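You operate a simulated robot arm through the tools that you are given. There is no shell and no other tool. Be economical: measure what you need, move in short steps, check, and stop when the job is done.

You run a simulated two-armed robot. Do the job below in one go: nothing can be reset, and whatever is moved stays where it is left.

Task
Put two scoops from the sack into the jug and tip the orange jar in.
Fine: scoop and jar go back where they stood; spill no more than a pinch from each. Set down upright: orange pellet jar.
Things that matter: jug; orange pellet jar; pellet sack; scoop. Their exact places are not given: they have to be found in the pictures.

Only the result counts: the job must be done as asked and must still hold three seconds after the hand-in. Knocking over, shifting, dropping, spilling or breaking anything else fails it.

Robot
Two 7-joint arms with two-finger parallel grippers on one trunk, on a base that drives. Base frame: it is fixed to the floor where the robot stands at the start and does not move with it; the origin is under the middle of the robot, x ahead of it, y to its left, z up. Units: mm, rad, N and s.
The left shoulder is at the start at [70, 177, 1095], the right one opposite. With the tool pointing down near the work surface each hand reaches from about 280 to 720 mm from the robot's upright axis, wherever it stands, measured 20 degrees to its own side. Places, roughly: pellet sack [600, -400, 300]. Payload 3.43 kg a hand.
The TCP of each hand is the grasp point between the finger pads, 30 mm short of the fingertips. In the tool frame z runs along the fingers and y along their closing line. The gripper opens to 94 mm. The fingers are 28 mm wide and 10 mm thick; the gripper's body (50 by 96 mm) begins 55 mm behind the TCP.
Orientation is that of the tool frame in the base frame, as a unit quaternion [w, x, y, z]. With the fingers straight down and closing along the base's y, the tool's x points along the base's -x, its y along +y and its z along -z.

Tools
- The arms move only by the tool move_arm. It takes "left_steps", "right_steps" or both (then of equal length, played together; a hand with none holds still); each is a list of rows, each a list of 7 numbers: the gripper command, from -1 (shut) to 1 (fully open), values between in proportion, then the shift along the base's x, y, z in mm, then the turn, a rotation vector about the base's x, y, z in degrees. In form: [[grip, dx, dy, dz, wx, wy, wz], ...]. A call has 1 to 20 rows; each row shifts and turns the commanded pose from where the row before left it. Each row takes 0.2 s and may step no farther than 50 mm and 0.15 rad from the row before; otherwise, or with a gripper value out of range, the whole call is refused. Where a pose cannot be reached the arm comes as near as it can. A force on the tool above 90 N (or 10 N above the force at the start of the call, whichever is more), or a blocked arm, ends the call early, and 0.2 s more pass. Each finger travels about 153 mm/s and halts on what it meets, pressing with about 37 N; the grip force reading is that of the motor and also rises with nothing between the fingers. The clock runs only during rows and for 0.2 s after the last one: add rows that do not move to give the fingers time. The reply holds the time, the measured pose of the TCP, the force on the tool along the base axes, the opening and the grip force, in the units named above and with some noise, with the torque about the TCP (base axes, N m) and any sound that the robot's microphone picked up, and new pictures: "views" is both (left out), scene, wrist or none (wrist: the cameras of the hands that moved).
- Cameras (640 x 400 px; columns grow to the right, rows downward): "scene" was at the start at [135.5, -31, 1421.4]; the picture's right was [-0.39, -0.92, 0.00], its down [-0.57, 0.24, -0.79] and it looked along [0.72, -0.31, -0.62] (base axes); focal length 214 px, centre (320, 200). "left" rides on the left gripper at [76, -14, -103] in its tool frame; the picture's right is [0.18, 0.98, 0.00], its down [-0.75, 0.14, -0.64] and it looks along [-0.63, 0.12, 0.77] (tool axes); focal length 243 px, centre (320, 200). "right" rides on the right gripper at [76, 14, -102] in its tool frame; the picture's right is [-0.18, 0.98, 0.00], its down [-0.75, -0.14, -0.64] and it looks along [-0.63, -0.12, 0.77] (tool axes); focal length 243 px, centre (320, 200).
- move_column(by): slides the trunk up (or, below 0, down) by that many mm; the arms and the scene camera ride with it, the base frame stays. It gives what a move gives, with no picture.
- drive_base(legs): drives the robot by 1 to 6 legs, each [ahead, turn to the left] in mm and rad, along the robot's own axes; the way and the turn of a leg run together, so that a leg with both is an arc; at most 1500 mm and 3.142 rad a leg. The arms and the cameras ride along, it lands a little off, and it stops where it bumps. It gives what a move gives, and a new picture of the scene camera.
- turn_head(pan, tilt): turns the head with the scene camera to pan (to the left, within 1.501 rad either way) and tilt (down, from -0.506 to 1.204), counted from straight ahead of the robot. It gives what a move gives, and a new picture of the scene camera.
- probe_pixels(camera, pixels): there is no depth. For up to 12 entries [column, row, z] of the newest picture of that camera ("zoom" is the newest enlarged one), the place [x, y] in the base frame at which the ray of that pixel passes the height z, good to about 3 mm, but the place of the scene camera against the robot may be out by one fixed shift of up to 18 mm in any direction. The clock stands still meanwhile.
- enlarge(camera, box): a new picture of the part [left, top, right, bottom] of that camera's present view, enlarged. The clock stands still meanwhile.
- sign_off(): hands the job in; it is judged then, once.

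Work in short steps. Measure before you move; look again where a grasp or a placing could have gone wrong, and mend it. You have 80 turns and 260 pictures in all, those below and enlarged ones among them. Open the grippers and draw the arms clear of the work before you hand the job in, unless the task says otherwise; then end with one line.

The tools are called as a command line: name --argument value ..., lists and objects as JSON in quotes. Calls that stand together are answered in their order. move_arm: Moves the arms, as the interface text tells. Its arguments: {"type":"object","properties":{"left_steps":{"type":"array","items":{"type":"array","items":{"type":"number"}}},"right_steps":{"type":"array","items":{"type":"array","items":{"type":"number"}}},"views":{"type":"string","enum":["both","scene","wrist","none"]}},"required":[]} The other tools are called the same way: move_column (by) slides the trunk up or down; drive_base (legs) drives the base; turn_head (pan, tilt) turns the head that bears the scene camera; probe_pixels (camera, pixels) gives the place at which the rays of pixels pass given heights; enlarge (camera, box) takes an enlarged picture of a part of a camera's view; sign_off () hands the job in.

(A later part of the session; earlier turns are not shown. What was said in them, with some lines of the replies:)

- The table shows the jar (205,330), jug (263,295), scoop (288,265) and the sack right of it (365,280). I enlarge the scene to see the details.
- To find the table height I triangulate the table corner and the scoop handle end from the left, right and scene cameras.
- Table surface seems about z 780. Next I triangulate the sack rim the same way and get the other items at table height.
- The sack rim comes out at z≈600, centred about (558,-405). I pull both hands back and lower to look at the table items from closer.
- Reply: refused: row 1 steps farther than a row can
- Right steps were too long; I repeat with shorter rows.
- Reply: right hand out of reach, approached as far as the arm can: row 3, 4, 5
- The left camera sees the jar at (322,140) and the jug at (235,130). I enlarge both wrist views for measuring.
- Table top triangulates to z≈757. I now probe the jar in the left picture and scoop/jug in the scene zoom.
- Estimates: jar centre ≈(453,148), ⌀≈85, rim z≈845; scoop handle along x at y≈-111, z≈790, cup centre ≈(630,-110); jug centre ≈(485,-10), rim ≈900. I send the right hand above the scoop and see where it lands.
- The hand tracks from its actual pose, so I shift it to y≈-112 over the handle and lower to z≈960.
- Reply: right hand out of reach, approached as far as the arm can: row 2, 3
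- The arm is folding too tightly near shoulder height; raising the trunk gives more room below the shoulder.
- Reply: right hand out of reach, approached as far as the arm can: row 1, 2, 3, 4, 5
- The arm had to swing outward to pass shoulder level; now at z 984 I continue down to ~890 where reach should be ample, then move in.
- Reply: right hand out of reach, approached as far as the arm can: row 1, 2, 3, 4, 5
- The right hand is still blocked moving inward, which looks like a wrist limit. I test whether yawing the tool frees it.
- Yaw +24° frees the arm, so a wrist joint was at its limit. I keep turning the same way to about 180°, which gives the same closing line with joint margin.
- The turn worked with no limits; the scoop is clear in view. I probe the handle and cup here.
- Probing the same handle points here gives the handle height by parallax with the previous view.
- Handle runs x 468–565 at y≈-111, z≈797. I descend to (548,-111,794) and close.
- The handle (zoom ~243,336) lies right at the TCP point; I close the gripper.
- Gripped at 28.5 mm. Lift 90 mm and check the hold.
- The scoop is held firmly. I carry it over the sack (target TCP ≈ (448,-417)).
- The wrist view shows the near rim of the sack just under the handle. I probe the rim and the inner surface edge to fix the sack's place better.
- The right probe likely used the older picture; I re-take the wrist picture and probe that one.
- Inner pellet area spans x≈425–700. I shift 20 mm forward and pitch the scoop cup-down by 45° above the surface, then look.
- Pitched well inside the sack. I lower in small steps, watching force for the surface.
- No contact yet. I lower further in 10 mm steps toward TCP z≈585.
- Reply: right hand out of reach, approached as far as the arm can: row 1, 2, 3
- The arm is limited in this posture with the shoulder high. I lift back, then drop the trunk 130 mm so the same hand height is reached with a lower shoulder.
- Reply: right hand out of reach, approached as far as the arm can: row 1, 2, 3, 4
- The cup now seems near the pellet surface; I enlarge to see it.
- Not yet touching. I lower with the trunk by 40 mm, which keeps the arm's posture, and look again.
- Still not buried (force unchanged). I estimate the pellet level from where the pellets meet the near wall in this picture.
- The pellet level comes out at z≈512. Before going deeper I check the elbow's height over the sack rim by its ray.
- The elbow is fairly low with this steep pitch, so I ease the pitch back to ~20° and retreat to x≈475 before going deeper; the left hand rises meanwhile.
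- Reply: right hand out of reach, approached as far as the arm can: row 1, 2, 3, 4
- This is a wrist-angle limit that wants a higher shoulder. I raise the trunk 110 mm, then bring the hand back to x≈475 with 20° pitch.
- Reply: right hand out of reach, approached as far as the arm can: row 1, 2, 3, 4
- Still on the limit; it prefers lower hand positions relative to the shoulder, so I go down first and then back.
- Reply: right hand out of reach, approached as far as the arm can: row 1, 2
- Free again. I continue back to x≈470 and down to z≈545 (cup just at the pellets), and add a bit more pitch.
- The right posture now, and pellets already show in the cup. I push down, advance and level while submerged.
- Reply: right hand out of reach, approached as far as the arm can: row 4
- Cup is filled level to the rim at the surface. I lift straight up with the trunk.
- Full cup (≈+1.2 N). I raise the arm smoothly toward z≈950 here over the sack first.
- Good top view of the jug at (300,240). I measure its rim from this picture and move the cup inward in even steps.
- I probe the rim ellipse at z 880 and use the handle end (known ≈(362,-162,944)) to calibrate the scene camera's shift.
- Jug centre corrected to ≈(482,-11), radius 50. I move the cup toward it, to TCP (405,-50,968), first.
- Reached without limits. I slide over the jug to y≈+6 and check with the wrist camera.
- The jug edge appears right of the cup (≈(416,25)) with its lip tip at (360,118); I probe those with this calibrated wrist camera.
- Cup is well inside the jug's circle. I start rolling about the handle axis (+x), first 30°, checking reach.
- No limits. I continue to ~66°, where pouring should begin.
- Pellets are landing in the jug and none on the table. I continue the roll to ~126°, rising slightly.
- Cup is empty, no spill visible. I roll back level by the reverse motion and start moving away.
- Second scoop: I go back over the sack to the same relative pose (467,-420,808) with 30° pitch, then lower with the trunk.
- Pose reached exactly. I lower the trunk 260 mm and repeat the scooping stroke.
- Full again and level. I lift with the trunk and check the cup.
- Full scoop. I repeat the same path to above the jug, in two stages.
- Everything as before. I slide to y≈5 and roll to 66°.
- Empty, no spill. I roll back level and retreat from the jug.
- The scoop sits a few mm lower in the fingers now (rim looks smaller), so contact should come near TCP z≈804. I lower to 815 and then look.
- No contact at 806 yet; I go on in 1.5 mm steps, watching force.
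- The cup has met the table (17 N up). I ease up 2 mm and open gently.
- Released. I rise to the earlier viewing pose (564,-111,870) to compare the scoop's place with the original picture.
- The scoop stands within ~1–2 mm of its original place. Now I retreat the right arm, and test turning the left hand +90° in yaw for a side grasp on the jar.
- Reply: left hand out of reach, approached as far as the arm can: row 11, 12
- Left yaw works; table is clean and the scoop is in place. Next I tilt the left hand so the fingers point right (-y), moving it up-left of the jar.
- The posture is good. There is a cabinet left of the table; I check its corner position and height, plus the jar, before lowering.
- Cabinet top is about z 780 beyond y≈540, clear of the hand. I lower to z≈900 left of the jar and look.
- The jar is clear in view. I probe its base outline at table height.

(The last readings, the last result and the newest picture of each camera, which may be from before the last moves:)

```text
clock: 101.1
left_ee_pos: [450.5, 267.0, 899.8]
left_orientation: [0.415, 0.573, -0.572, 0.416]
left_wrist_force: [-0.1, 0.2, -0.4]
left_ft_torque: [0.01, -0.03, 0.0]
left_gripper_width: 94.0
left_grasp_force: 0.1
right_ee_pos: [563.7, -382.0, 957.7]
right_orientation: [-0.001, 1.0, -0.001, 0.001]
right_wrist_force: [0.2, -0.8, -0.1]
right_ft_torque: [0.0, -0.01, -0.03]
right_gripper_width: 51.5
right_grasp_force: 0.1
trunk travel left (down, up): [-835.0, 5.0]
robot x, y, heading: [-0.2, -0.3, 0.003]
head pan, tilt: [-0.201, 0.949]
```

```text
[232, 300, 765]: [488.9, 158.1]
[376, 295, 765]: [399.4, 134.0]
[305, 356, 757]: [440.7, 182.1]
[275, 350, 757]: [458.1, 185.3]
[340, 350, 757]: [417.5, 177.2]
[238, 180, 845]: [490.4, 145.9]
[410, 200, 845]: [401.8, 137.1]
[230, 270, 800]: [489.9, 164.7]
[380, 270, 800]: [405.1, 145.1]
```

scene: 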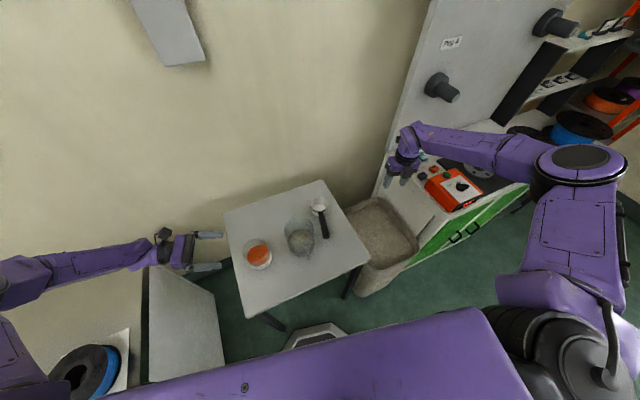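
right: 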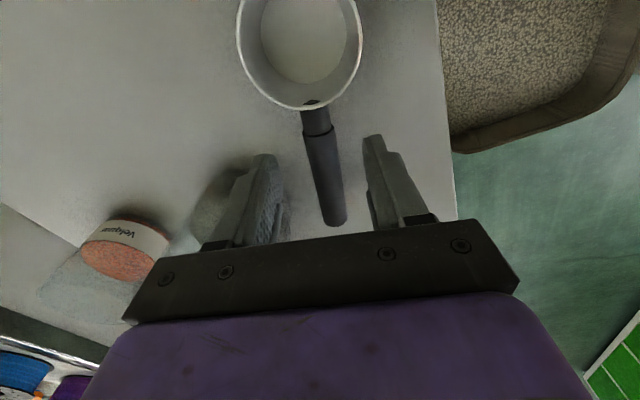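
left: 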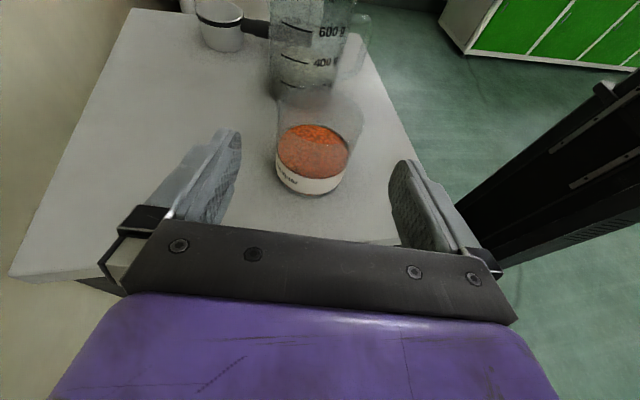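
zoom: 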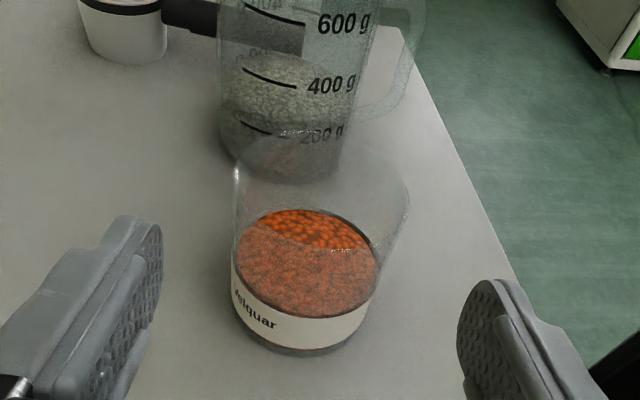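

Jar centre ≈(449,144), radius ≈43. I lower to z≈803 at y=250 and recheck alignment.

move_arm --left_steps '[[1, -0.5, -4, -33, 0, 0, 0], [1, -0.5, -4, -33, 0, 0, 0], [1, -0.5, -4, -29, 0, 0, 0], [1, 0, 0, 0, 0, 0, 0]]' --views "wrist"

enlarge --camera "left" --box '[200, 40, 440, 220]'

```text
clock: 102.1
left_ee_pos: [450.1, 256.1, 806.2]
left_orientation: [0.414, 0.573, -0.573, 0.415]
left_wrist_force: [0.0, 1.3, -0.2]
left_ft_torque: [-0.01, 0.0, 0.02]
left_gripper_width: 94.0
left_grasp_force: 0.2
right_ee_pos: [563.5, -381.8, 958.7]
right_orientation: [-0.001, 1.0, -0.001, 0.001]
right_wrist_force: [0.9, 0.0, -0.5]
right_ft_torque: [0.0, 0.03, 0.02]
right_gripper_width: 51.6
right_grasp_force: 0.1
trunk travel left (down, up): [-835.0, 5.0]
robot x, y, heading: [1.0, 2.0, -0.002]
head pan, tilt: [-0.201, 0.949]
```

left: 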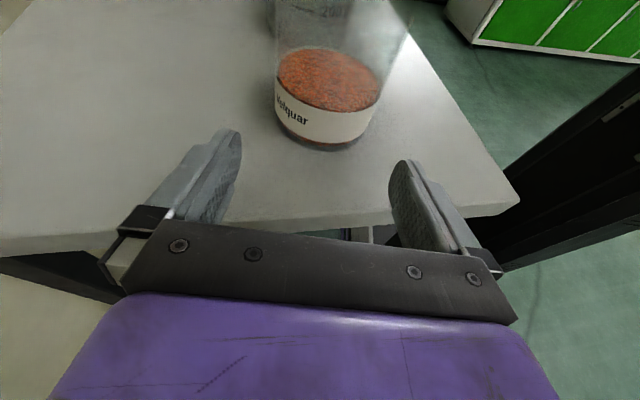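

```text
2.22 times, centred on (320, 130) of left
```

zoom: 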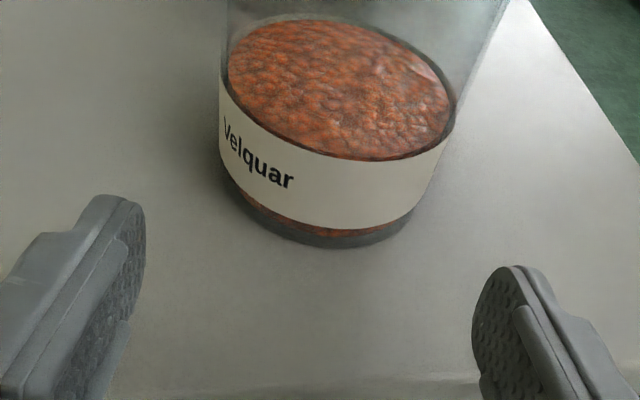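

I probe the jar edges again from this closer view.

probe_pixels --camera "zoom" --pixels '[[221, 150, 775], [438, 165, 775], [320, 247, 757], [222, 60, 810], [456, 100, 800], [270, 238, 757], [380, 240, 757]]'

```text
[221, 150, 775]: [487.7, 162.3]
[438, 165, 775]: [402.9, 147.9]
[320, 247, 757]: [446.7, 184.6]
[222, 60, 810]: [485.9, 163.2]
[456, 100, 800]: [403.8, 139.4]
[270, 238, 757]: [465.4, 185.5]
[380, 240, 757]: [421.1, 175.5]
```

Jar centre refined to (448,143). I advance in -y with a 2 mm x correction, first until the fingertips straddle the jar's near part.

move_arm --left_steps '[[1, -2, -12, -1, 0, 0, 0], [1, 0, -15, -1, 0, 0, 0], [1, 0, -15, 0, 0, 0, 0], [1, 0, -12, 0, 0, 0, 0], [1, 0, 0, 0, 0, 0, 0]]' --views "wrist"

enlarge --camera "left" --box '[200, 60, 440, 240]'

```text
clock: 103.3
left_ee_pos: [447.5, 200.1, 802.8]
left_orientation: [0.415, 0.573, -0.571, 0.416]
left_wrist_force: [-1.2, -0.5, 0.1]
left_ft_torque: [0.02, -0.01, 0.02]
left_gripper_width: 94.0
left_grasp_force: 0.1
right_ee_pos: [564.4, -382.2, 959.1]
right_orientation: [0.0, 1.0, -0.001, 0.001]
right_wrist_force: [-0.3, -0.6, 0.6]
right_ft_torque: [-0.02, 0.0, 0.04]
right_gripper_width: 51.6
right_grasp_force: 0.0
trunk travel left (down, up): [-835.0, 5.0]
robot x, y, heading: [-2.3, -5.0, -0.0]
head pan, tilt: [-0.201, 0.949]
```

left: 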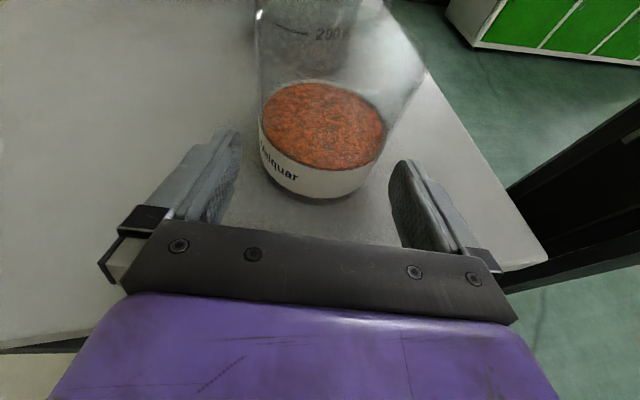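

```text
2.22 times, centred on (320, 150) of left
```

zoom: 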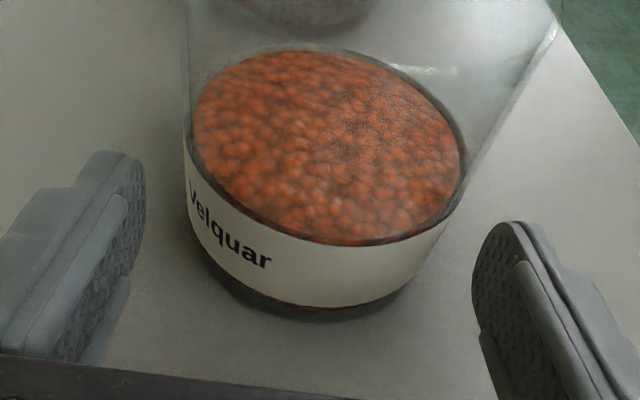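

Continuing geometry check: probe the jar's edges once more from here.

probe_pixels --camera "zoom" --pixels '[[186, 160, 785], [466, 175, 790], [190, 190, 775], [447, 225, 780], [300, 320, 757], [345, 320, 757]]'

```text
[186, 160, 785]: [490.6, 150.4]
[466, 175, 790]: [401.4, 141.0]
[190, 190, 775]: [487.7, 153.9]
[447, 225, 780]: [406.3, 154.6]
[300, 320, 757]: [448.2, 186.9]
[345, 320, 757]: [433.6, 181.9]
```

x is centred (448). I advance the remaining 44 mm gently.

move_arm --left_steps '[[1, 0.5, -11, 0, 0, 0, 0], [1, 0, -11, 0, 0, 0, 0], [1, 0, -11, 0, 0, 0, 0], [1, 0, -10, 0, 0, 0, 0], [1, 0, 0, 0, 0, 0, 0]]' --views "wrist"

enlarge --camera "left" --box '[200, 80, 440, 260]'

```text
clock: 104.5
left_ee_pos: [448.7, 157.0, 803.0]
left_orientation: [-0.415, -0.572, 0.573, -0.415]
left_wrist_force: [-0.3, -0.1, -0.1]
left_ft_torque: [-0.02, 0.0, 0.03]
left_gripper_width: 94.0
left_grasp_force: 0.0
right_ee_pos: [563.8, -381.4, 958.3]
right_orientation: [0.0, 1.0, 0.0, 0.0]
right_wrist_force: [0.0, 0.2, -0.5]
right_ft_torque: [-0.01, 0.02, 0.03]
right_gripper_width: 52.1
right_grasp_force: 0.0
trunk travel left (down, up): [-835.0, 5.0]
robot x, y, heading: [-0.6, 3.4, 0.0]
head pan, tilt: [-0.201, 0.949]
```

left: 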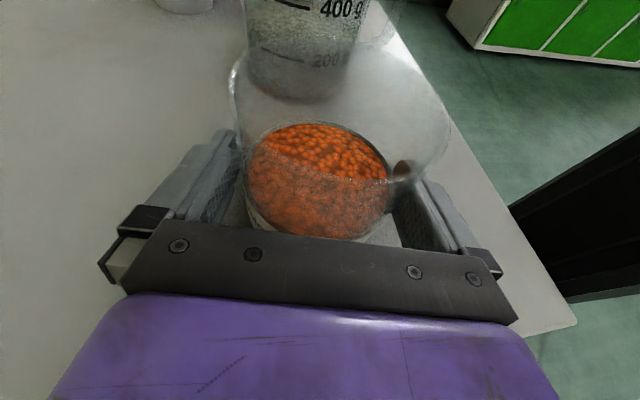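

```text
2.22 times, centred on (320, 170) of left
```

zoom: 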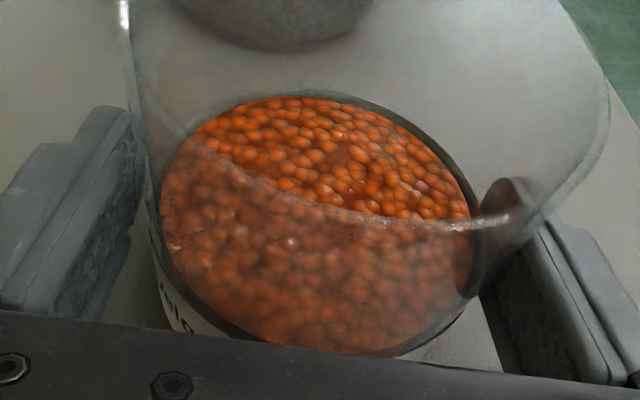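

The jar stands between the fingers untouched. I close and read the grip.

move_arm --left_steps '[[0.85, 0, 0, 0, 0, 0, 0], [0.6, 0, 0, 0, 0, 0, 0], [-1, 0, 0, 0, 0, 0, 0], [-1, 0, 0, 0, 0, 0, 0]]' --views "wrist"

```text
clock: 105.5
left_ee_pos: [448.8, 156.8, 802.8]
left_orientation: [0.415, 0.573, -0.572, 0.415]
left_wrist_force: [0.2, -0.4, 0.2]
left_ft_torque: [-0.02, -0.03, -0.04]
left_gripper_width: 86.1
left_grasp_force: 36.8
right_ee_pos: [563.3, -382.4, 958.0]
right_orientation: [0.0, 1.0, -0.001, 0.001]
right_wrist_force: [-0.1, 0.2, -0.5]
right_ft_torque: [0.01, 0.0, -0.02]
right_gripper_width: 51.9
right_grasp_force: 0.1
trunk travel left (down, up): [-835.0, 5.0]
robot x, y, heading: [2.5, -3.0, -0.005]
head pan, tilt: [-0.201, 0.949]
```

left: 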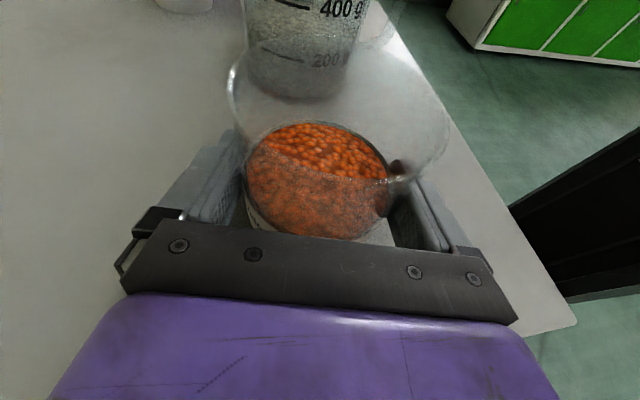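

Held at 86 mm. I lift straight up to z≈975 smoothly.

move_arm --left_steps '[[-1, 0, 0, 8, 0, 0, 0], [-1, 0, 0, 16, 0, 0, 0], [-1, 0, 0, 24, 0, 0, 0], [-1, 0, 0, 26, 0, 0, 0], [-1, 0, 0, 26, 0, 0, 0], [-1, 0, 0, 26, 0, 0, 0], [-1, 0, 0, 24, 0, 0, 0], [-1, 0, 0, 16, 0, 0, 0], [-1, 0, 0, 8, 0, 0, 0], [-1, 0, 0, 0, 0, 0, 0]]'

enlarge --camera "left" --box '[0, 0, 640, 400]'

```text
clock: 107.7
left_ee_pos: [448.0, 156.4, 977.2]
left_orientation: [0.415, 0.573, -0.573, 0.415]
left_wrist_force: [-0.8, -0.2, -2.4]
left_ft_torque: [-0.02, -0.01, -0.01]
left_gripper_width: 86.2
left_grasp_force: 37.0
right_ee_pos: [563.0, -382.0, 958.7]
right_orientation: [-0.001, 1.0, -0.001, -0.001]
right_wrist_force: [-1.2, 0.1, -0.6]
right_ft_torque: [0.0, 0.01, 0.02]
right_gripper_width: 51.8
right_grasp_force: 0.0
trunk travel left (down, up): [-835.0, 5.0]
robot x, y, heading: [-1.2, -2.8, -0.001]
head pan, tilt: [-0.201, 0.949]
```

scene: 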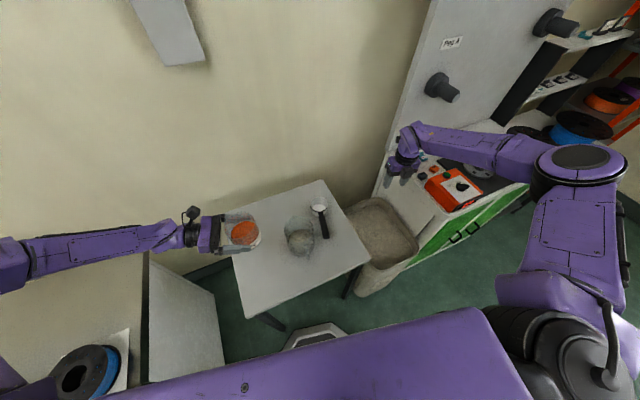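
left: 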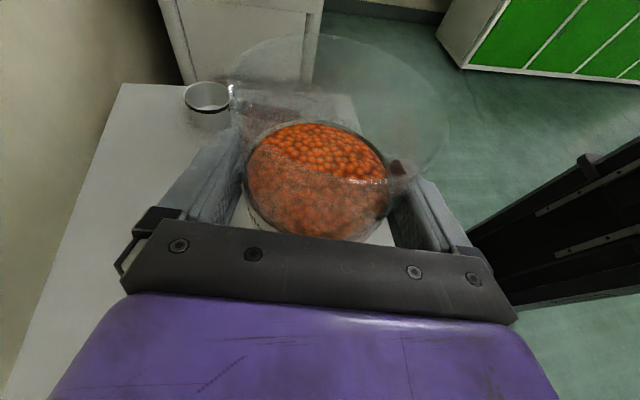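

```text
1.00 times, centred on (320, 200) of left (not enlarged: the box is as wide or as high as the picture)
```

zoom: 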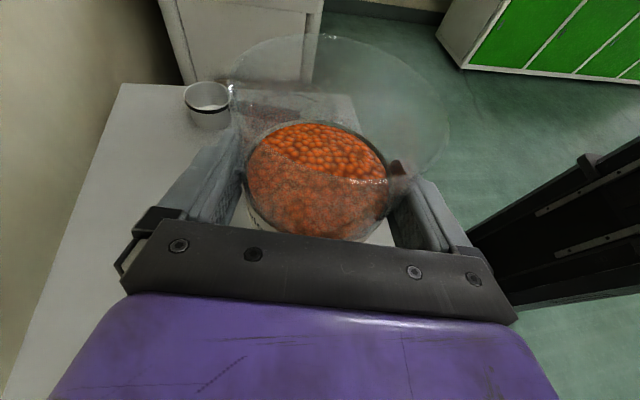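

Steady. I carry it to TCP (550,-1,978), beside/over the far side of the jug.

move_arm --left_steps '[[-1, 6, -8, 0, 0, 0, 0], [-1, 11, -16, 0, 0, 0, 0], [-1, 14, -22, 0, 0, 0, 0], [-1, 14, -22, 0, 0, 0, 0], [-1, 14, -22, 0, 0, 0, 0], [-1, 14, -22, 0, 0, 0, 0], [-1, 13, -21, 0, 0, 0, 0], [-1, 10, -16, 0, 0, 0, 0], [-1, 6, -8, 0, 0, 0, 0], [-1, 0, 0, 0, 0, 0, 0]]'

enlarge --camera "scene" --box '[220, 180, 380, 280]'

```text
clock: 109.9
left_ee_pos: [550.8, 0.9, 976.8]
left_orientation: [-0.416, -0.572, 0.573, -0.414]
left_wrist_force: [0.5, 0.5, -1.6]
left_ft_torque: [0.03, 0.04, -0.01]
left_gripper_width: 86.2
left_grasp_force: 36.7
right_ee_pos: [563.7, -382.1, 958.5]
right_orientation: [-0.002, 1.0, -0.001, 0.0]
right_wrist_force: [-0.5, 0.2, 0.6]
right_ft_torque: [0.01, -0.01, 0.01]
right_gripper_width: 52.0
right_grasp_force: 0.1
trunk travel left (down, up): [-835.0, 5.0]
robot x, y, heading: [1.6, -3.5, -0.004]
head pan, tilt: [-0.201, 0.949]
```

scene: 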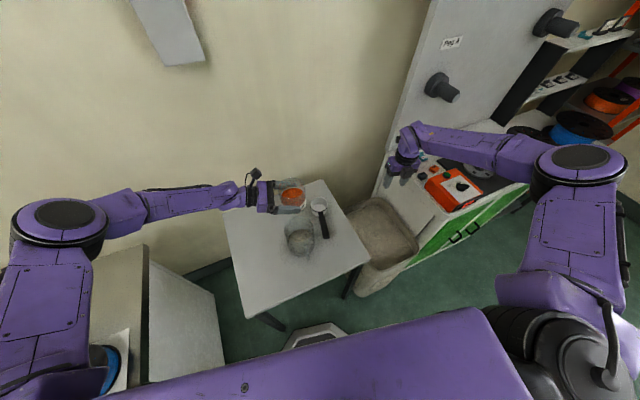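
left: 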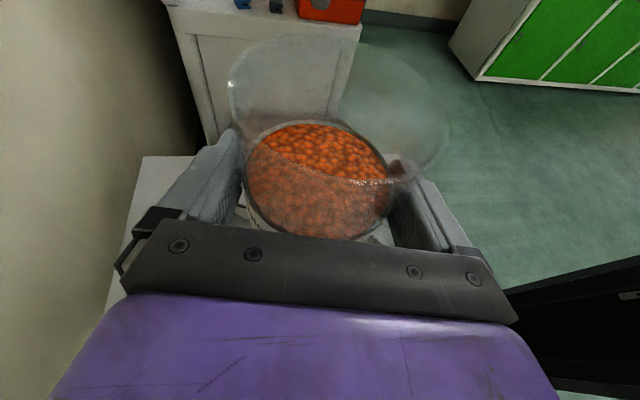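

```text
4.00 times, centred on (300, 230) of scene
```

zoom: 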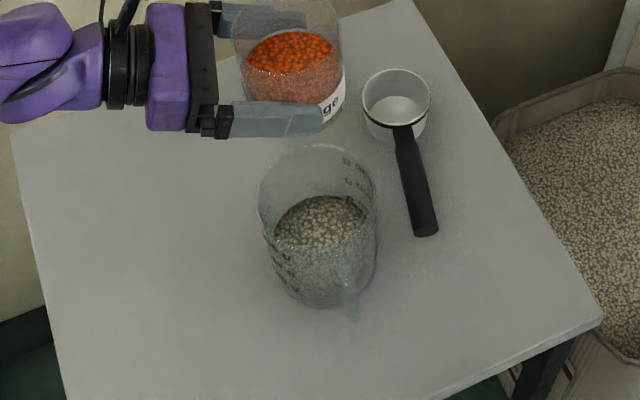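

Jar is in position on the far side of the jug. I begin tilting about -y (mouth toward -x), 36° first.

move_arm --left_steps '[[-1, 0, 0, 0, 0, -6, 0], [-1, 0, 0, 0, 0, -6, 0], [-1, 0, 0, 0, 0, -6, 0], [-1, 0, 0, 0, 0, -6, 0], [-1, 0, 0, 0, 0, -6, 0], [-1, 0, 0, 0, 0, -6, 0], [-1, 0, 0, 0, 0, 0, 0]]'

enlarge --camera "scene" --box '[220, 180, 380, 280]'

```text
clock: 111.5
left_ee_pos: [552.2, 0.4, 977.3]
left_orientation: [-0.217, -0.416, 0.672, -0.573]
left_wrist_force: [0.4, -0.6, -3.0]
left_ft_torque: [-0.01, 0.0, -0.01]
left_gripper_width: 86.3
left_grasp_force: 36.8
right_ee_pos: [563.5, -381.9, 957.8]
right_orientation: [-0.001, 1.0, -0.002, -0.001]
right_wrist_force: [-0.3, 0.2, 0.0]
right_ft_torque: [0.0, 0.0, 0.0]
right_gripper_width: 51.6
right_grasp_force: 0.1
trunk travel left (down, up): [-835.0, 5.0]
robot x, y, heading: [0.7, -1.4, 0.002]
head pan, tilt: [-0.201, 0.949]
```

scene: 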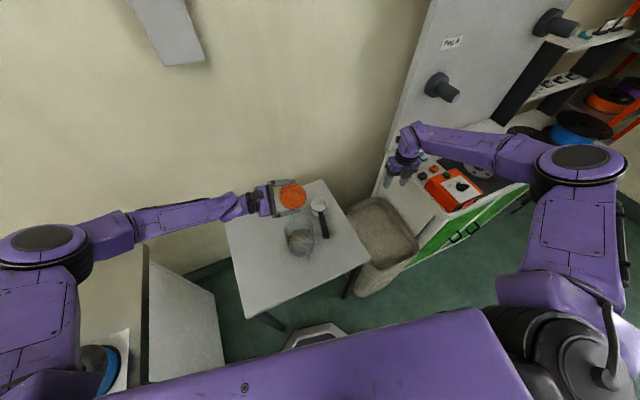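
left: 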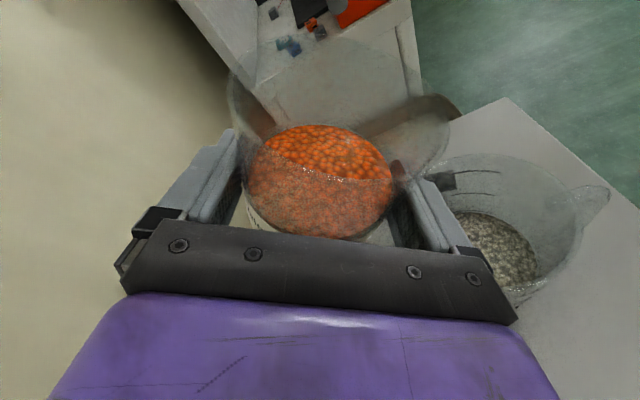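

```text
4.00 times, centred on (300, 230) of scene
```

zoom: 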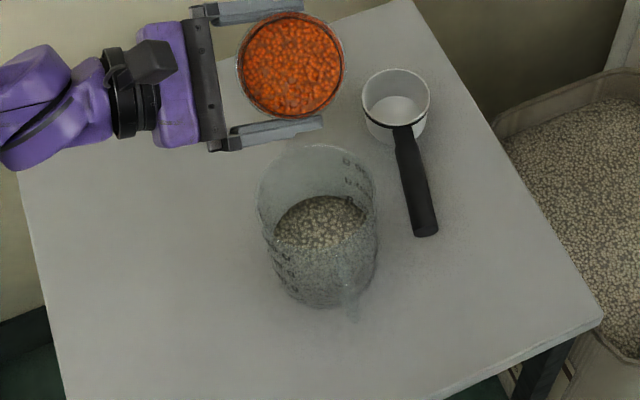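

The left camera now sees the jug rim; I probe it to verify the jug centre and height.

enlarge --camera "left" --box '[400, 100, 640, 320]'

probe_pixels --camera "left" --pixels '[[584, 225, 880], [525, 292, 880], [520, 154, 880], [470, 155, 880], [584, 225, 900], [525, 292, 900], [520, 154, 900], [608, 190, 870]]'

```text
1.82 times, centred on (520, 210) of left
```

zoom: 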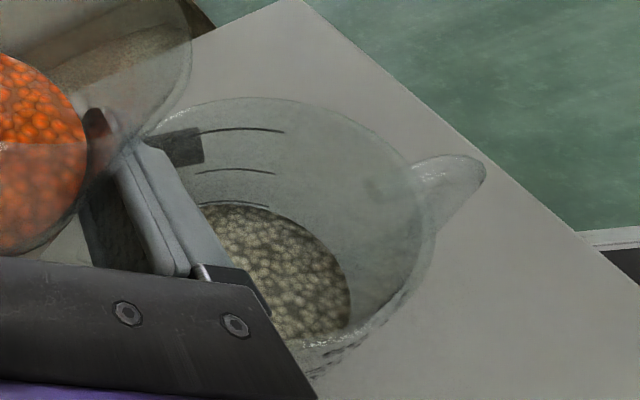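

```text
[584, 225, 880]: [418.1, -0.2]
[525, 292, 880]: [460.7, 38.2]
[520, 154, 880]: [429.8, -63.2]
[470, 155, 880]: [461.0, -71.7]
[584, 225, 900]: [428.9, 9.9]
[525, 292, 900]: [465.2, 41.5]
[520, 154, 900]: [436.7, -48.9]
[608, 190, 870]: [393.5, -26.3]
```

Rim fits a circle centred (477,-9), R≈51 at z≈897; the jar's lip is at x≈492, well inside. I tilt on to ~84°, shifting back to keep the lip there.

move_arm --left_steps '[[-1, -1, 0, 0, 0, -6, 0], [-1, -1, 0, 0, 0, -6, 0], [-1, -1, 0, 0, 0, -5, 0], [-1, -1, 0, 0, 0, -5, 0], [-1, -2, 0, 0, 0, -5, 0], [-1, -2, 0, 0, 0, -5, 0], [-1, -2, 0, 0, 0, -5, 0], [-1, -3, 0, 0, 0, -5, 0], [-1, -3, 0, 0, 0, -6, 0], [-1, 0, 0, 0, 0, 0, 0], [-1, 0, 0, 0, 0, 0, 0]]'

enlarge --camera "scene" --box '[220, 180, 380, 280]'

```text
clock: 113.9
left_ee_pos: [535.2, 0.2, 976.7]
left_orientation: [0.074, -0.148, 0.704, -0.691]
left_wrist_force: [0.2, -0.2, -1.9]
left_ft_torque: [0.0, 0.0, 0.01]
left_gripper_width: 86.3
left_grasp_force: 37.4
right_ee_pos: [563.4, -382.3, 958.6]
right_orientation: [-0.001, 1.0, -0.001, 0.0]
right_wrist_force: [-0.2, 1.1, 1.1]
right_ft_torque: [0.05, 0.01, 0.01]
right_gripper_width: 51.9
right_grasp_force: 0.0
trunk travel left (down, up): [-835.0, 5.0]
robot x, y, heading: [-0.8, 2.7, 0.0]
head pan, tilt: [-0.201, 0.949]
```

scene: 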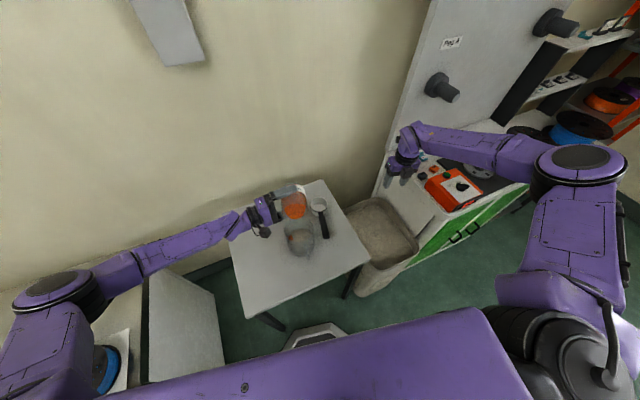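
left: 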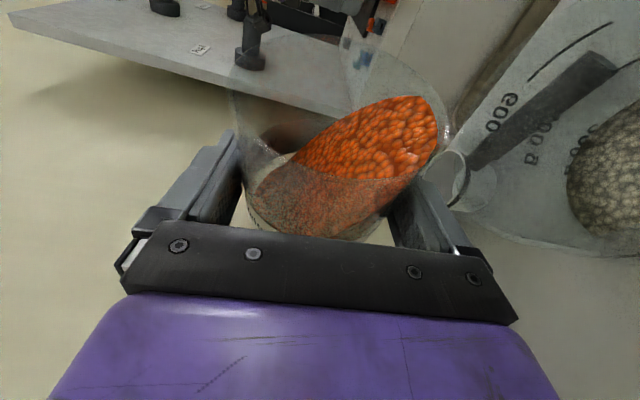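

```text
4.00 times, centred on (300, 230) of scene
```

zoom: 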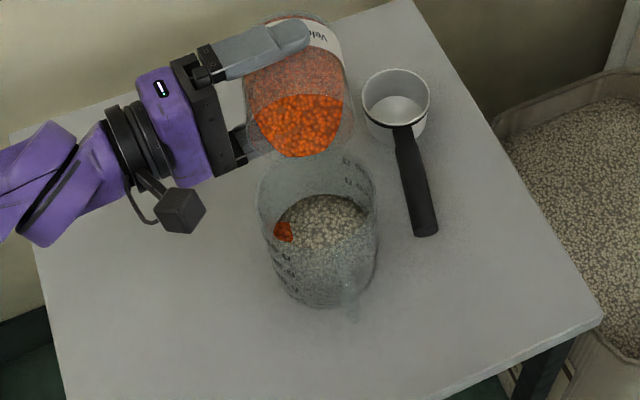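

Pouring has begun; some orange lies at (283,232) left of the jug's middle. I check where lip and landing spot are before continuing.

probe_pixels --camera "zoom" --pixels '[[300, 157, 937], [258, 125, 960], [350, 125, 960], [283, 232, 840], [283, 232, 860], [317, 197, 897], [258, 200, 897], [376, 190, 897]]'

enlarge --camera "left" --box '[340, 60, 640, 260]'

```text
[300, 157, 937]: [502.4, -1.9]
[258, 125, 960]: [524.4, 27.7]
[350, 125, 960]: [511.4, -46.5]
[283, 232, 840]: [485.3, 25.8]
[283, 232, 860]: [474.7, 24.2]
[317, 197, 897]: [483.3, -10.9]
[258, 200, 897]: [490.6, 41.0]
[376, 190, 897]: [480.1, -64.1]
```

```text
2.00 times, centred on (490, 160) of left
```

zoom: 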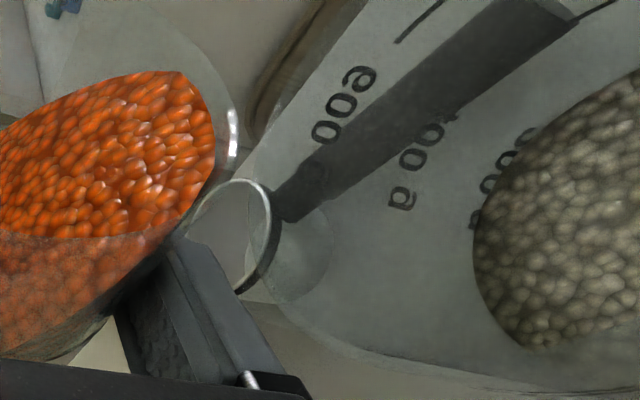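

Jar is centred over the jug within a few mm; I nudge 6 mm toward -y and tilt slowly further to ~108°.

move_arm --left_steps '[[-1, -1, -3, 0, 0, -2, 0], [-1, -2, -3, 0, 0, -3, 0], [-1, -3, 0, 0, 0, -4, 0], [-1, 0, 0, 0, 0, 0, 0], [-1, -4, 0, 0, 0, -5, 0], [-1, 0, 0, 0, 0, 0, 0], [-1, -4, 0, 0, 0, -5, 0], [-1, 0, 0, 0, 0, 0, 0], [-1, -4, 0, 0, 0, -5, 0], [-1, 0, 0, 0, 0, 0, 0]]'

enlarge --camera "scene" --box '[220, 180, 380, 280]'

```text
clock: 116.1
left_ee_pos: [516.4, -6.1, 976.0]
left_orientation: [-0.219, 0.001, -0.672, 0.707]
left_wrist_force: [-0.1, 0.2, -0.2]
left_ft_torque: [0.0, 0.0, 0.02]
left_gripper_width: 85.8
left_grasp_force: 36.7
right_ee_pos: [562.7, -382.5, 958.8]
right_orientation: [0.0, 1.0, -0.001, 0.001]
right_wrist_force: [-0.6, -0.1, 0.7]
right_ft_torque: [-0.02, -0.05, -0.01]
right_gripper_width: 51.8
right_grasp_force: 0.2
trunk travel left (down, up): [-835.0, 5.0]
robot x, y, heading: [-4.2, 2.6, 0.001]
head pan, tilt: [-0.201, 0.949]
```

scene: 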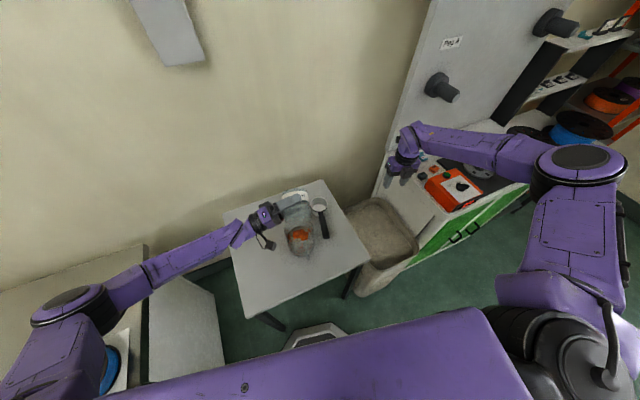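
left: 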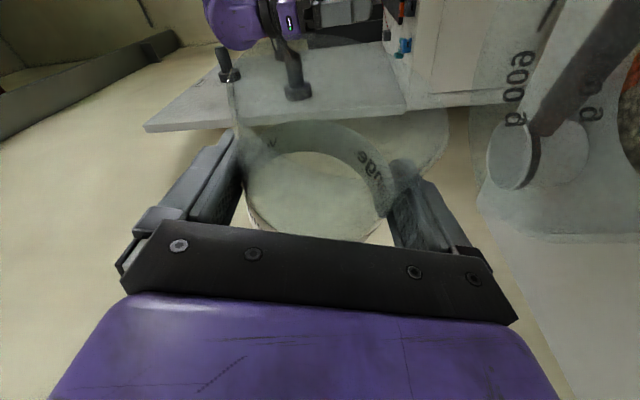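

```text
4.00 times, centred on (300, 230) of scene
```

zoom: 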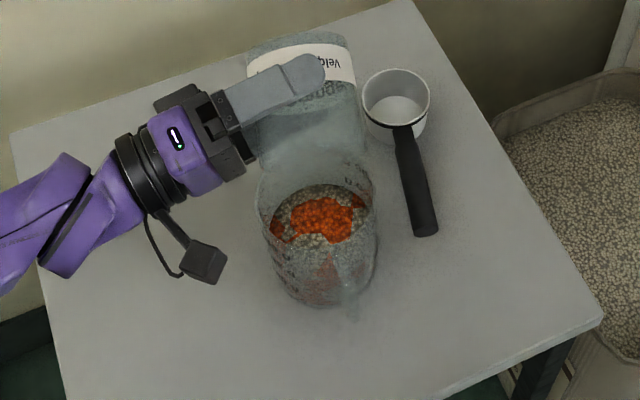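

The jar is empty and all orange is in the jug. I tip a touch more for stragglers, then turn it back upright.

move_arm --left_steps '[[-1, -4, 0, 1, 0, -6, 0], [-1, -4, 0, 1, 0, -6, 0], [-1, 0, 0, 0, 0, 0, 0], [-1, 0, 0, 0, 0, 0, 0], [-1, 0, 0, 0, 0, 8, 0], [-1, 0, 0, 0, 0, 8, 0], [-1, 0, 0, 0, 0, 8, 0], [-1, 0, 0, 0, 0, 8, 0], [-1, 0, 0, 0, 0, 8, 0], [-1, 0, 0, 0, 0, 8, 0], [-1, 3, 1, 0, 0, 8, 0], [-1, 3, 1, 0, 0, 8, 0], [-1, 3, 1, 0, 0, 8, 0], [-1, 3, 1, 0, 0, 8, 0], [-1, 3, 1, 0, 0, 8, 0], [-1, 3, 1, 0, 0, 8, 0], [-1, 0, 0, 0, 0, 8, 0], [-1, 0, 0, 0, 0, 8, 0], [-1, 0, 0, 0, 0, 8, 0], [-1, 0, 0, 0, 0, 0, 0]]'

enlarge --camera "scene" --box '[220, 180, 380, 280]'

```text
clock: 120.3
left_ee_pos: [526.6, 0.3, 978.3]
left_orientation: [0.415, 0.573, -0.572, 0.415]
left_wrist_force: [0.1, 0.5, 0.4]
left_ft_torque: [0.0, 0.0, 0.02]
left_gripper_width: 85.6
left_grasp_force: 37.0
right_ee_pos: [562.6, -381.7, 958.3]
right_orientation: [-0.001, 1.0, -0.001, 0.002]
right_wrist_force: [0.3, 0.0, -0.2]
right_ft_torque: [-0.02, 0.0, 0.0]
right_gripper_width: 51.8
right_grasp_force: 0.1
trunk travel left (down, up): [-835.0, 5.0]
robot x, y, heading: [0.2, 1.0, 0.003]
head pan, tilt: [-0.201, 0.949]
```

scene: 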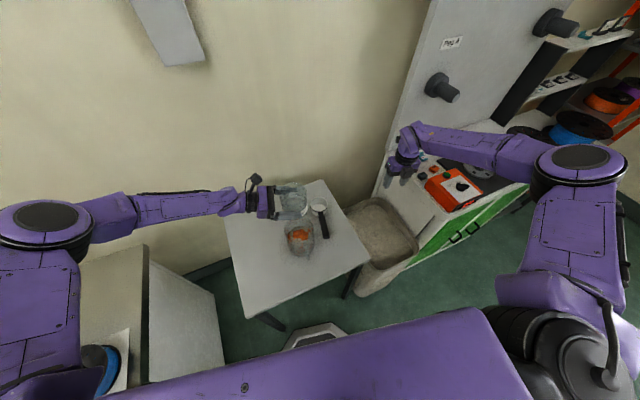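
left: 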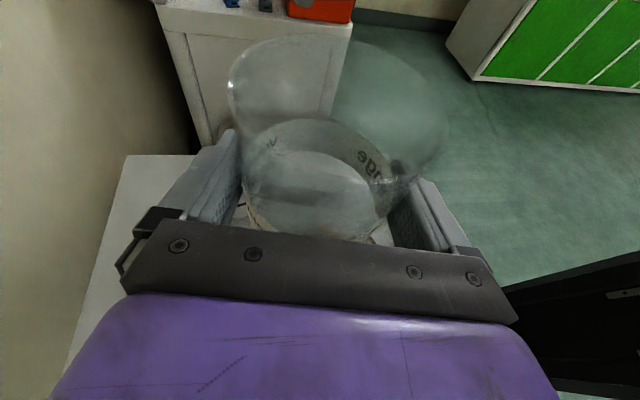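

```text
4.00 times, centred on (300, 230) of scene
```

zoom: 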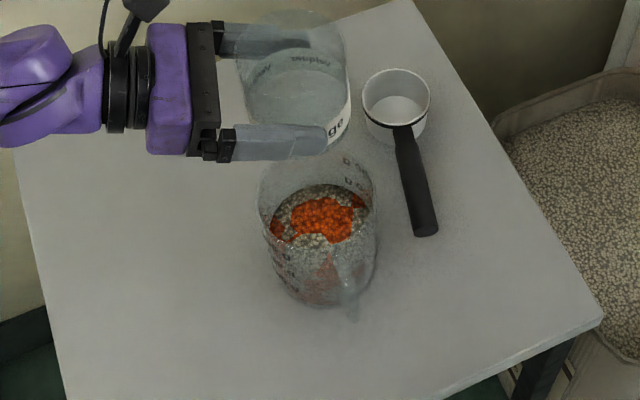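

Empty and clean, jar seated in the fingers as before. I carry it back above its place (448.7,157).

move_arm --left_steps '[[-1, -5, 12, 0, 0, 0, 0], [-1, -13, 26, 0, 0, 0, 0], [-1, -15, 30, 0, 0, 0, 0], [-1, -15, 30, 0, 0, 0, 0], [-1, -15, 29, 0, 0, 0, 0], [-1, -10, 20, 0, 0, 0, 0], [-1, -5, 9.7, 0, 0, 0, 0], [-1, 0, 0, -30, 0, 0, 0], [-1, 0, 0, -40, 0, 0, 0], [-1, 0, 0, -40, 0, 0, 0], [-1, 0, 0, -30, 0, 0, 0], [-1, 0, 0, -15, 0, 0, 0], [-1, 0, 0, 0, 0, 0, 0]]'

```text
clock: 123.1
left_ee_pos: [449.6, 157.4, 824.8]
left_orientation: [-0.415, -0.572, 0.573, -0.415]
left_wrist_force: [0.1, 0.2, -0.7]
left_ft_torque: [0.0, 0.01, 0.02]
left_gripper_width: 85.7
left_grasp_force: 37.3
right_ee_pos: [563.1, -382.2, 958.4]
right_orientation: [-0.001, 1.0, -0.001, 0.0]
right_wrist_force: [0.4, -0.9, 0.1]
right_ft_torque: [0.01, -0.01, 0.02]
right_gripper_width: 51.5
right_grasp_force: 0.1
trunk travel left (down, up): [-835.0, 5.0]
robot x, y, heading: [0.1, -2.1, -0.003]
head pan, tilt: [-0.201, 0.949]
5 turns are left
```

scene: 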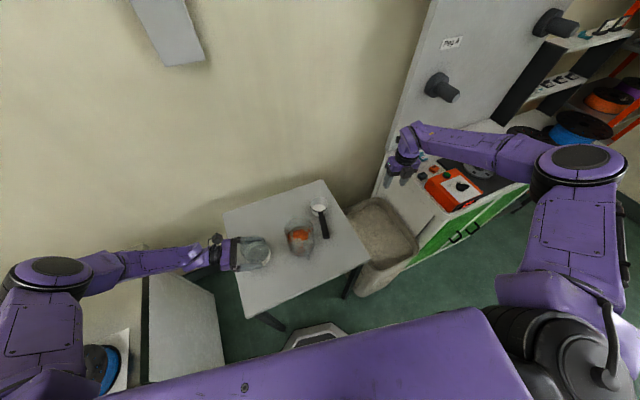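
left: 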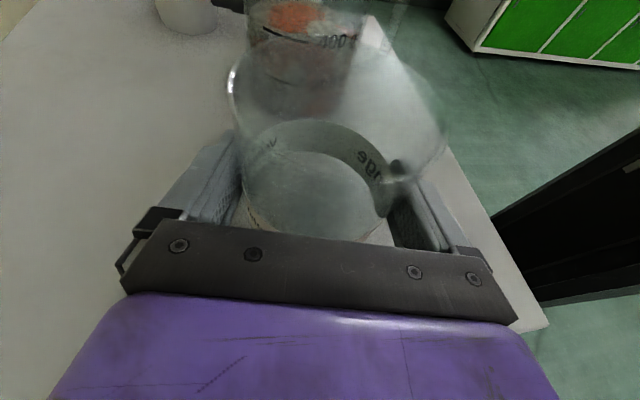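

Five turns remain. I lower the last 22 mm in small rows; a contact force will end the move.

move_arm --left_steps '[[-1, -0.5, 0, -10, 0, 0, 0], [-1, 0, 0, -6, 0, 0, 0], [-1, 0, 0, -2, 0, 0, 0], [-1, 0, 0, -2, 0, 0, 0], [-1, 0, 0, -1.5, 0, 0, 0], [-1, 0, 0, 0, 0, 0, 0]]' --views "none"

move_arm --left_steps '[[-1, 0, 0, -1, 0, 0, 0], [-1, 0, 0, 0, 0, 0, 0]]' --views "wrist"

```text
clock: 124.5
left_ee_pos: [448.4, 158.3, 802.2]
left_orientation: [-0.415, -0.573, 0.573, -0.415]
left_wrist_force: [-1.2, 0.0, -0.4]
left_ft_torque: [0.02, 0.0, 0.0]
left_gripper_width: 85.6
left_grasp_force: 37.2
right_ee_pos: [563.3, -382.0, 958.3]
right_orientation: [-0.001, 1.0, 0.0, 0.0]
right_wrist_force: [0.5, -0.1, -0.1]
right_ft_torque: [0.0, -0.06, 0.0]
right_gripper_width: 51.6
right_grasp_force: 0.0
trunk travel left (down, up): [-835.0, 5.0]
robot x, y, heading: [-0.4, -0.1, -0.004]
head pan, tilt: [-0.201, 0.949]
```

```text
clock: 125.1
left_ee_pos: [448.1, 157.6, 803.6]
left_orientation: [0.414, 0.573, -0.572, 0.417]
left_wrist_force: [2.5, 1.3, 8.5]
left_ft_torque: [0.17, 0.13, -0.05]
left_gripper_width: 85.5
left_grasp_force: 36.0
right_ee_pos: [563.2, -381.5, 958.3]
right_orientation: [-0.001, 1.0, -0.002, 0.0]
right_wrist_force: [0.0, -0.4, 0.2]
right_ft_torque: [0.0, 0.0, 0.03]
right_gripper_width: 51.5
right_grasp_force: 0.0
trunk travel left (down, up): [-835.0, 5.0]
robot x, y, heading: [-1.6, -1.7, -0.001]
head pan, tilt: [-0.201, 0.949]
4 turns are left
```

left: 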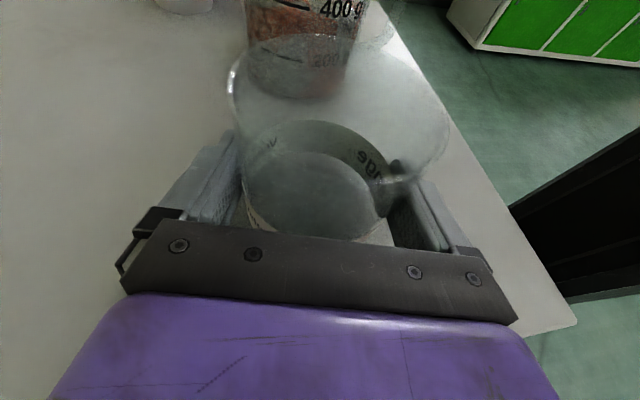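

The jar base is on the table (8.5 N). I open and, once released, back straight out in +y.

move_arm --left_steps '[[0.85, 0, 0, 0, 0, 0, 0], [0.9, 0, 0, 0, 0, 0, 0], [1, 0, 0, 0, 0, 0, 0], [1, 0, 0, 0, 0, 0, 0], [1, 0, 0, 0, 0, 0, 0]]' --views "none"

move_arm --left_steps '[[1, 0, 8, 0, 0, 0, 0], [1, 0, 12, 0, 0, 0, 0], [1, 0, 15, 0, 0, 0, 0], [1, 0, 20, 0, 0, 0, 0], [1, 0, 25, 0, 0, 0, 0], [1, 0, 25, 5, 0, 0, 0], [1, 0, 10, 30, 0, 0, 0], [1, 0, 10, 40, 0, 0, 0], [1, 0, 10, 40, 0, 0, 0], [1, 0, 0, 0, 0, 0, 0]]'

enlarge --camera "scene" --box '[220, 180, 380, 280]'

```text
clock: 126.3
left_ee_pos: [447.6, 157.4, 801.5]
left_orientation: [0.415, 0.573, -0.572, 0.415]
left_wrist_force: [-0.5, -0.1, -0.7]
left_ft_torque: [-0.02, 0.01, -0.03]
left_gripper_width: 94.2
left_grasp_force: 0.1
right_ee_pos: [563.2, -381.6, 957.2]
right_orientation: [-0.001, 1.0, -0.001, 0.001]
right_wrist_force: [-0.3, -0.6, 1.2]
right_ft_torque: [0.01, 0.0, -0.01]
right_gripper_width: 51.7
right_grasp_force: 0.1
trunk travel left (down, up): [-835.0, 5.0]
robot x, y, heading: [1.8, 0.8, -0.001]
head pan, tilt: [-0.201, 0.949]
```

```text
clock: 128.5
left_ee_pos: [449.7, 291.4, 916.1]
left_orientation: [0.415, 0.573, -0.572, 0.415]
left_wrist_force: [1.1, 0.0, -0.6]
left_ft_torque: [0.03, 0.01, 0.03]
left_gripper_width: 93.9
left_grasp_force: 0.1
right_ee_pos: [564.8, -382.5, 957.7]
right_orientation: [-0.001, 1.0, -0.001, 0.0]
right_wrist_force: [-0.5, -0.4, 0.0]
right_ft_torque: [0.0, -0.01, -0.02]
right_gripper_width: 51.5
right_grasp_force: 0.1
trunk travel left (down, up): [-835.0, 5.0]
robot x, y, heading: [-2.6, 5.5, -0.004]
head pan, tilt: [-0.201, 0.949]
```

scene: 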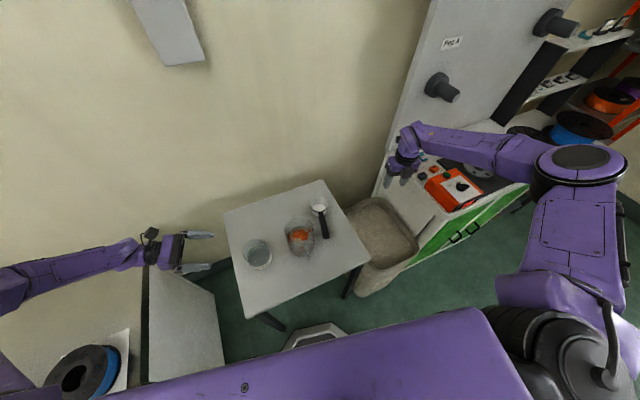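
left: 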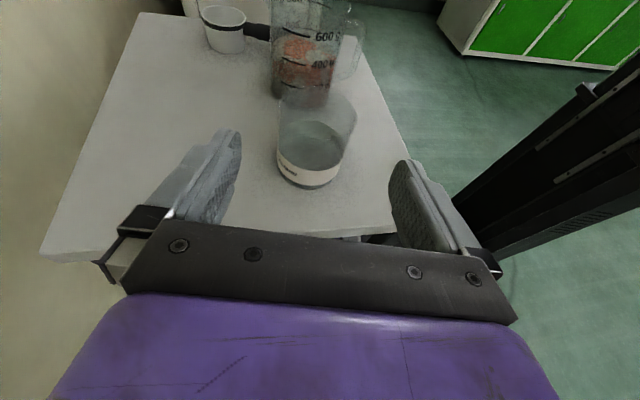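

```text
4.00 times, centred on (300, 230) of scene
3 turns are left
```

zoom: 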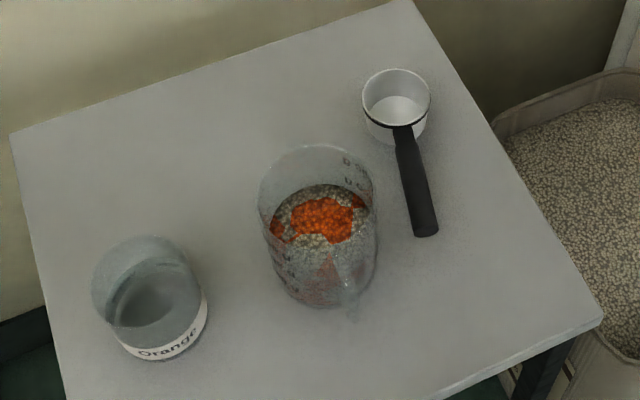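

Jar stands upright in its exact old place, scoop and jug fine, table clean. I raise both hands clear and open the right gripper fully.

move_arm --left_steps '[[1, 0, 5, 40, 0, 0, 0], [1, 0, 5, 40, 0, 0, 0], [1, 0, 5, 40, 0, 0, 0], [1, 0, 0, 0, 0, 0, 0]]' --right_steps '[[0.5, 0, 0, 0, 0, 0, 0], [1, 0, 0, 0, 0, 0, 0], [1, 0, 0, 0, 0, 0, 0], [1, 0, 0, 0, 0, 0, 0]]' --views "scene"

```text
clock: 129.5
left_ee_pos: [447.3, 308.3, 1036.5]
left_orientation: [0.415, 0.573, -0.572, 0.415]
left_wrist_force: [0.9, -0.2, 0.7]
left_ft_torque: [-0.02, -0.02, 0.0]
left_gripper_width: 93.7
left_grasp_force: 0.0
right_ee_pos: [563.4, -381.6, 958.2]
right_orientation: [0.0, 1.0, -0.001, 0.0]
right_wrist_force: [0.3, -0.8, 0.2]
right_ft_torque: [0.01, 0.01, 0.0]
right_gripper_width: 93.8
right_grasp_force: 0.1
trunk travel left (down, up): [-835.0, 5.0]
robot x, y, heading: [-0.1, 1.0, 0.002]
head pan, tilt: [-0.201, 0.949]
2 turns are left
```

scene: 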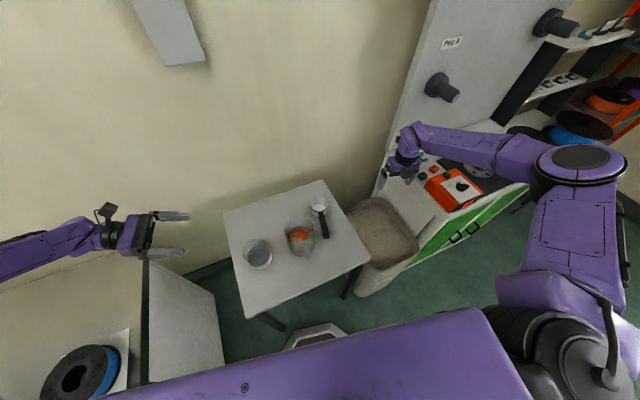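

Both hands are open and clear, and everything stands in place; I hand in.

sign_off

```text
The job is handed in.
```

Two full scoops from the sack and the whole orange jar are in the jug. The scoop is back within about 2 mm of where it stood, the jar is upright in its old place, and no spill showed in the pictures.
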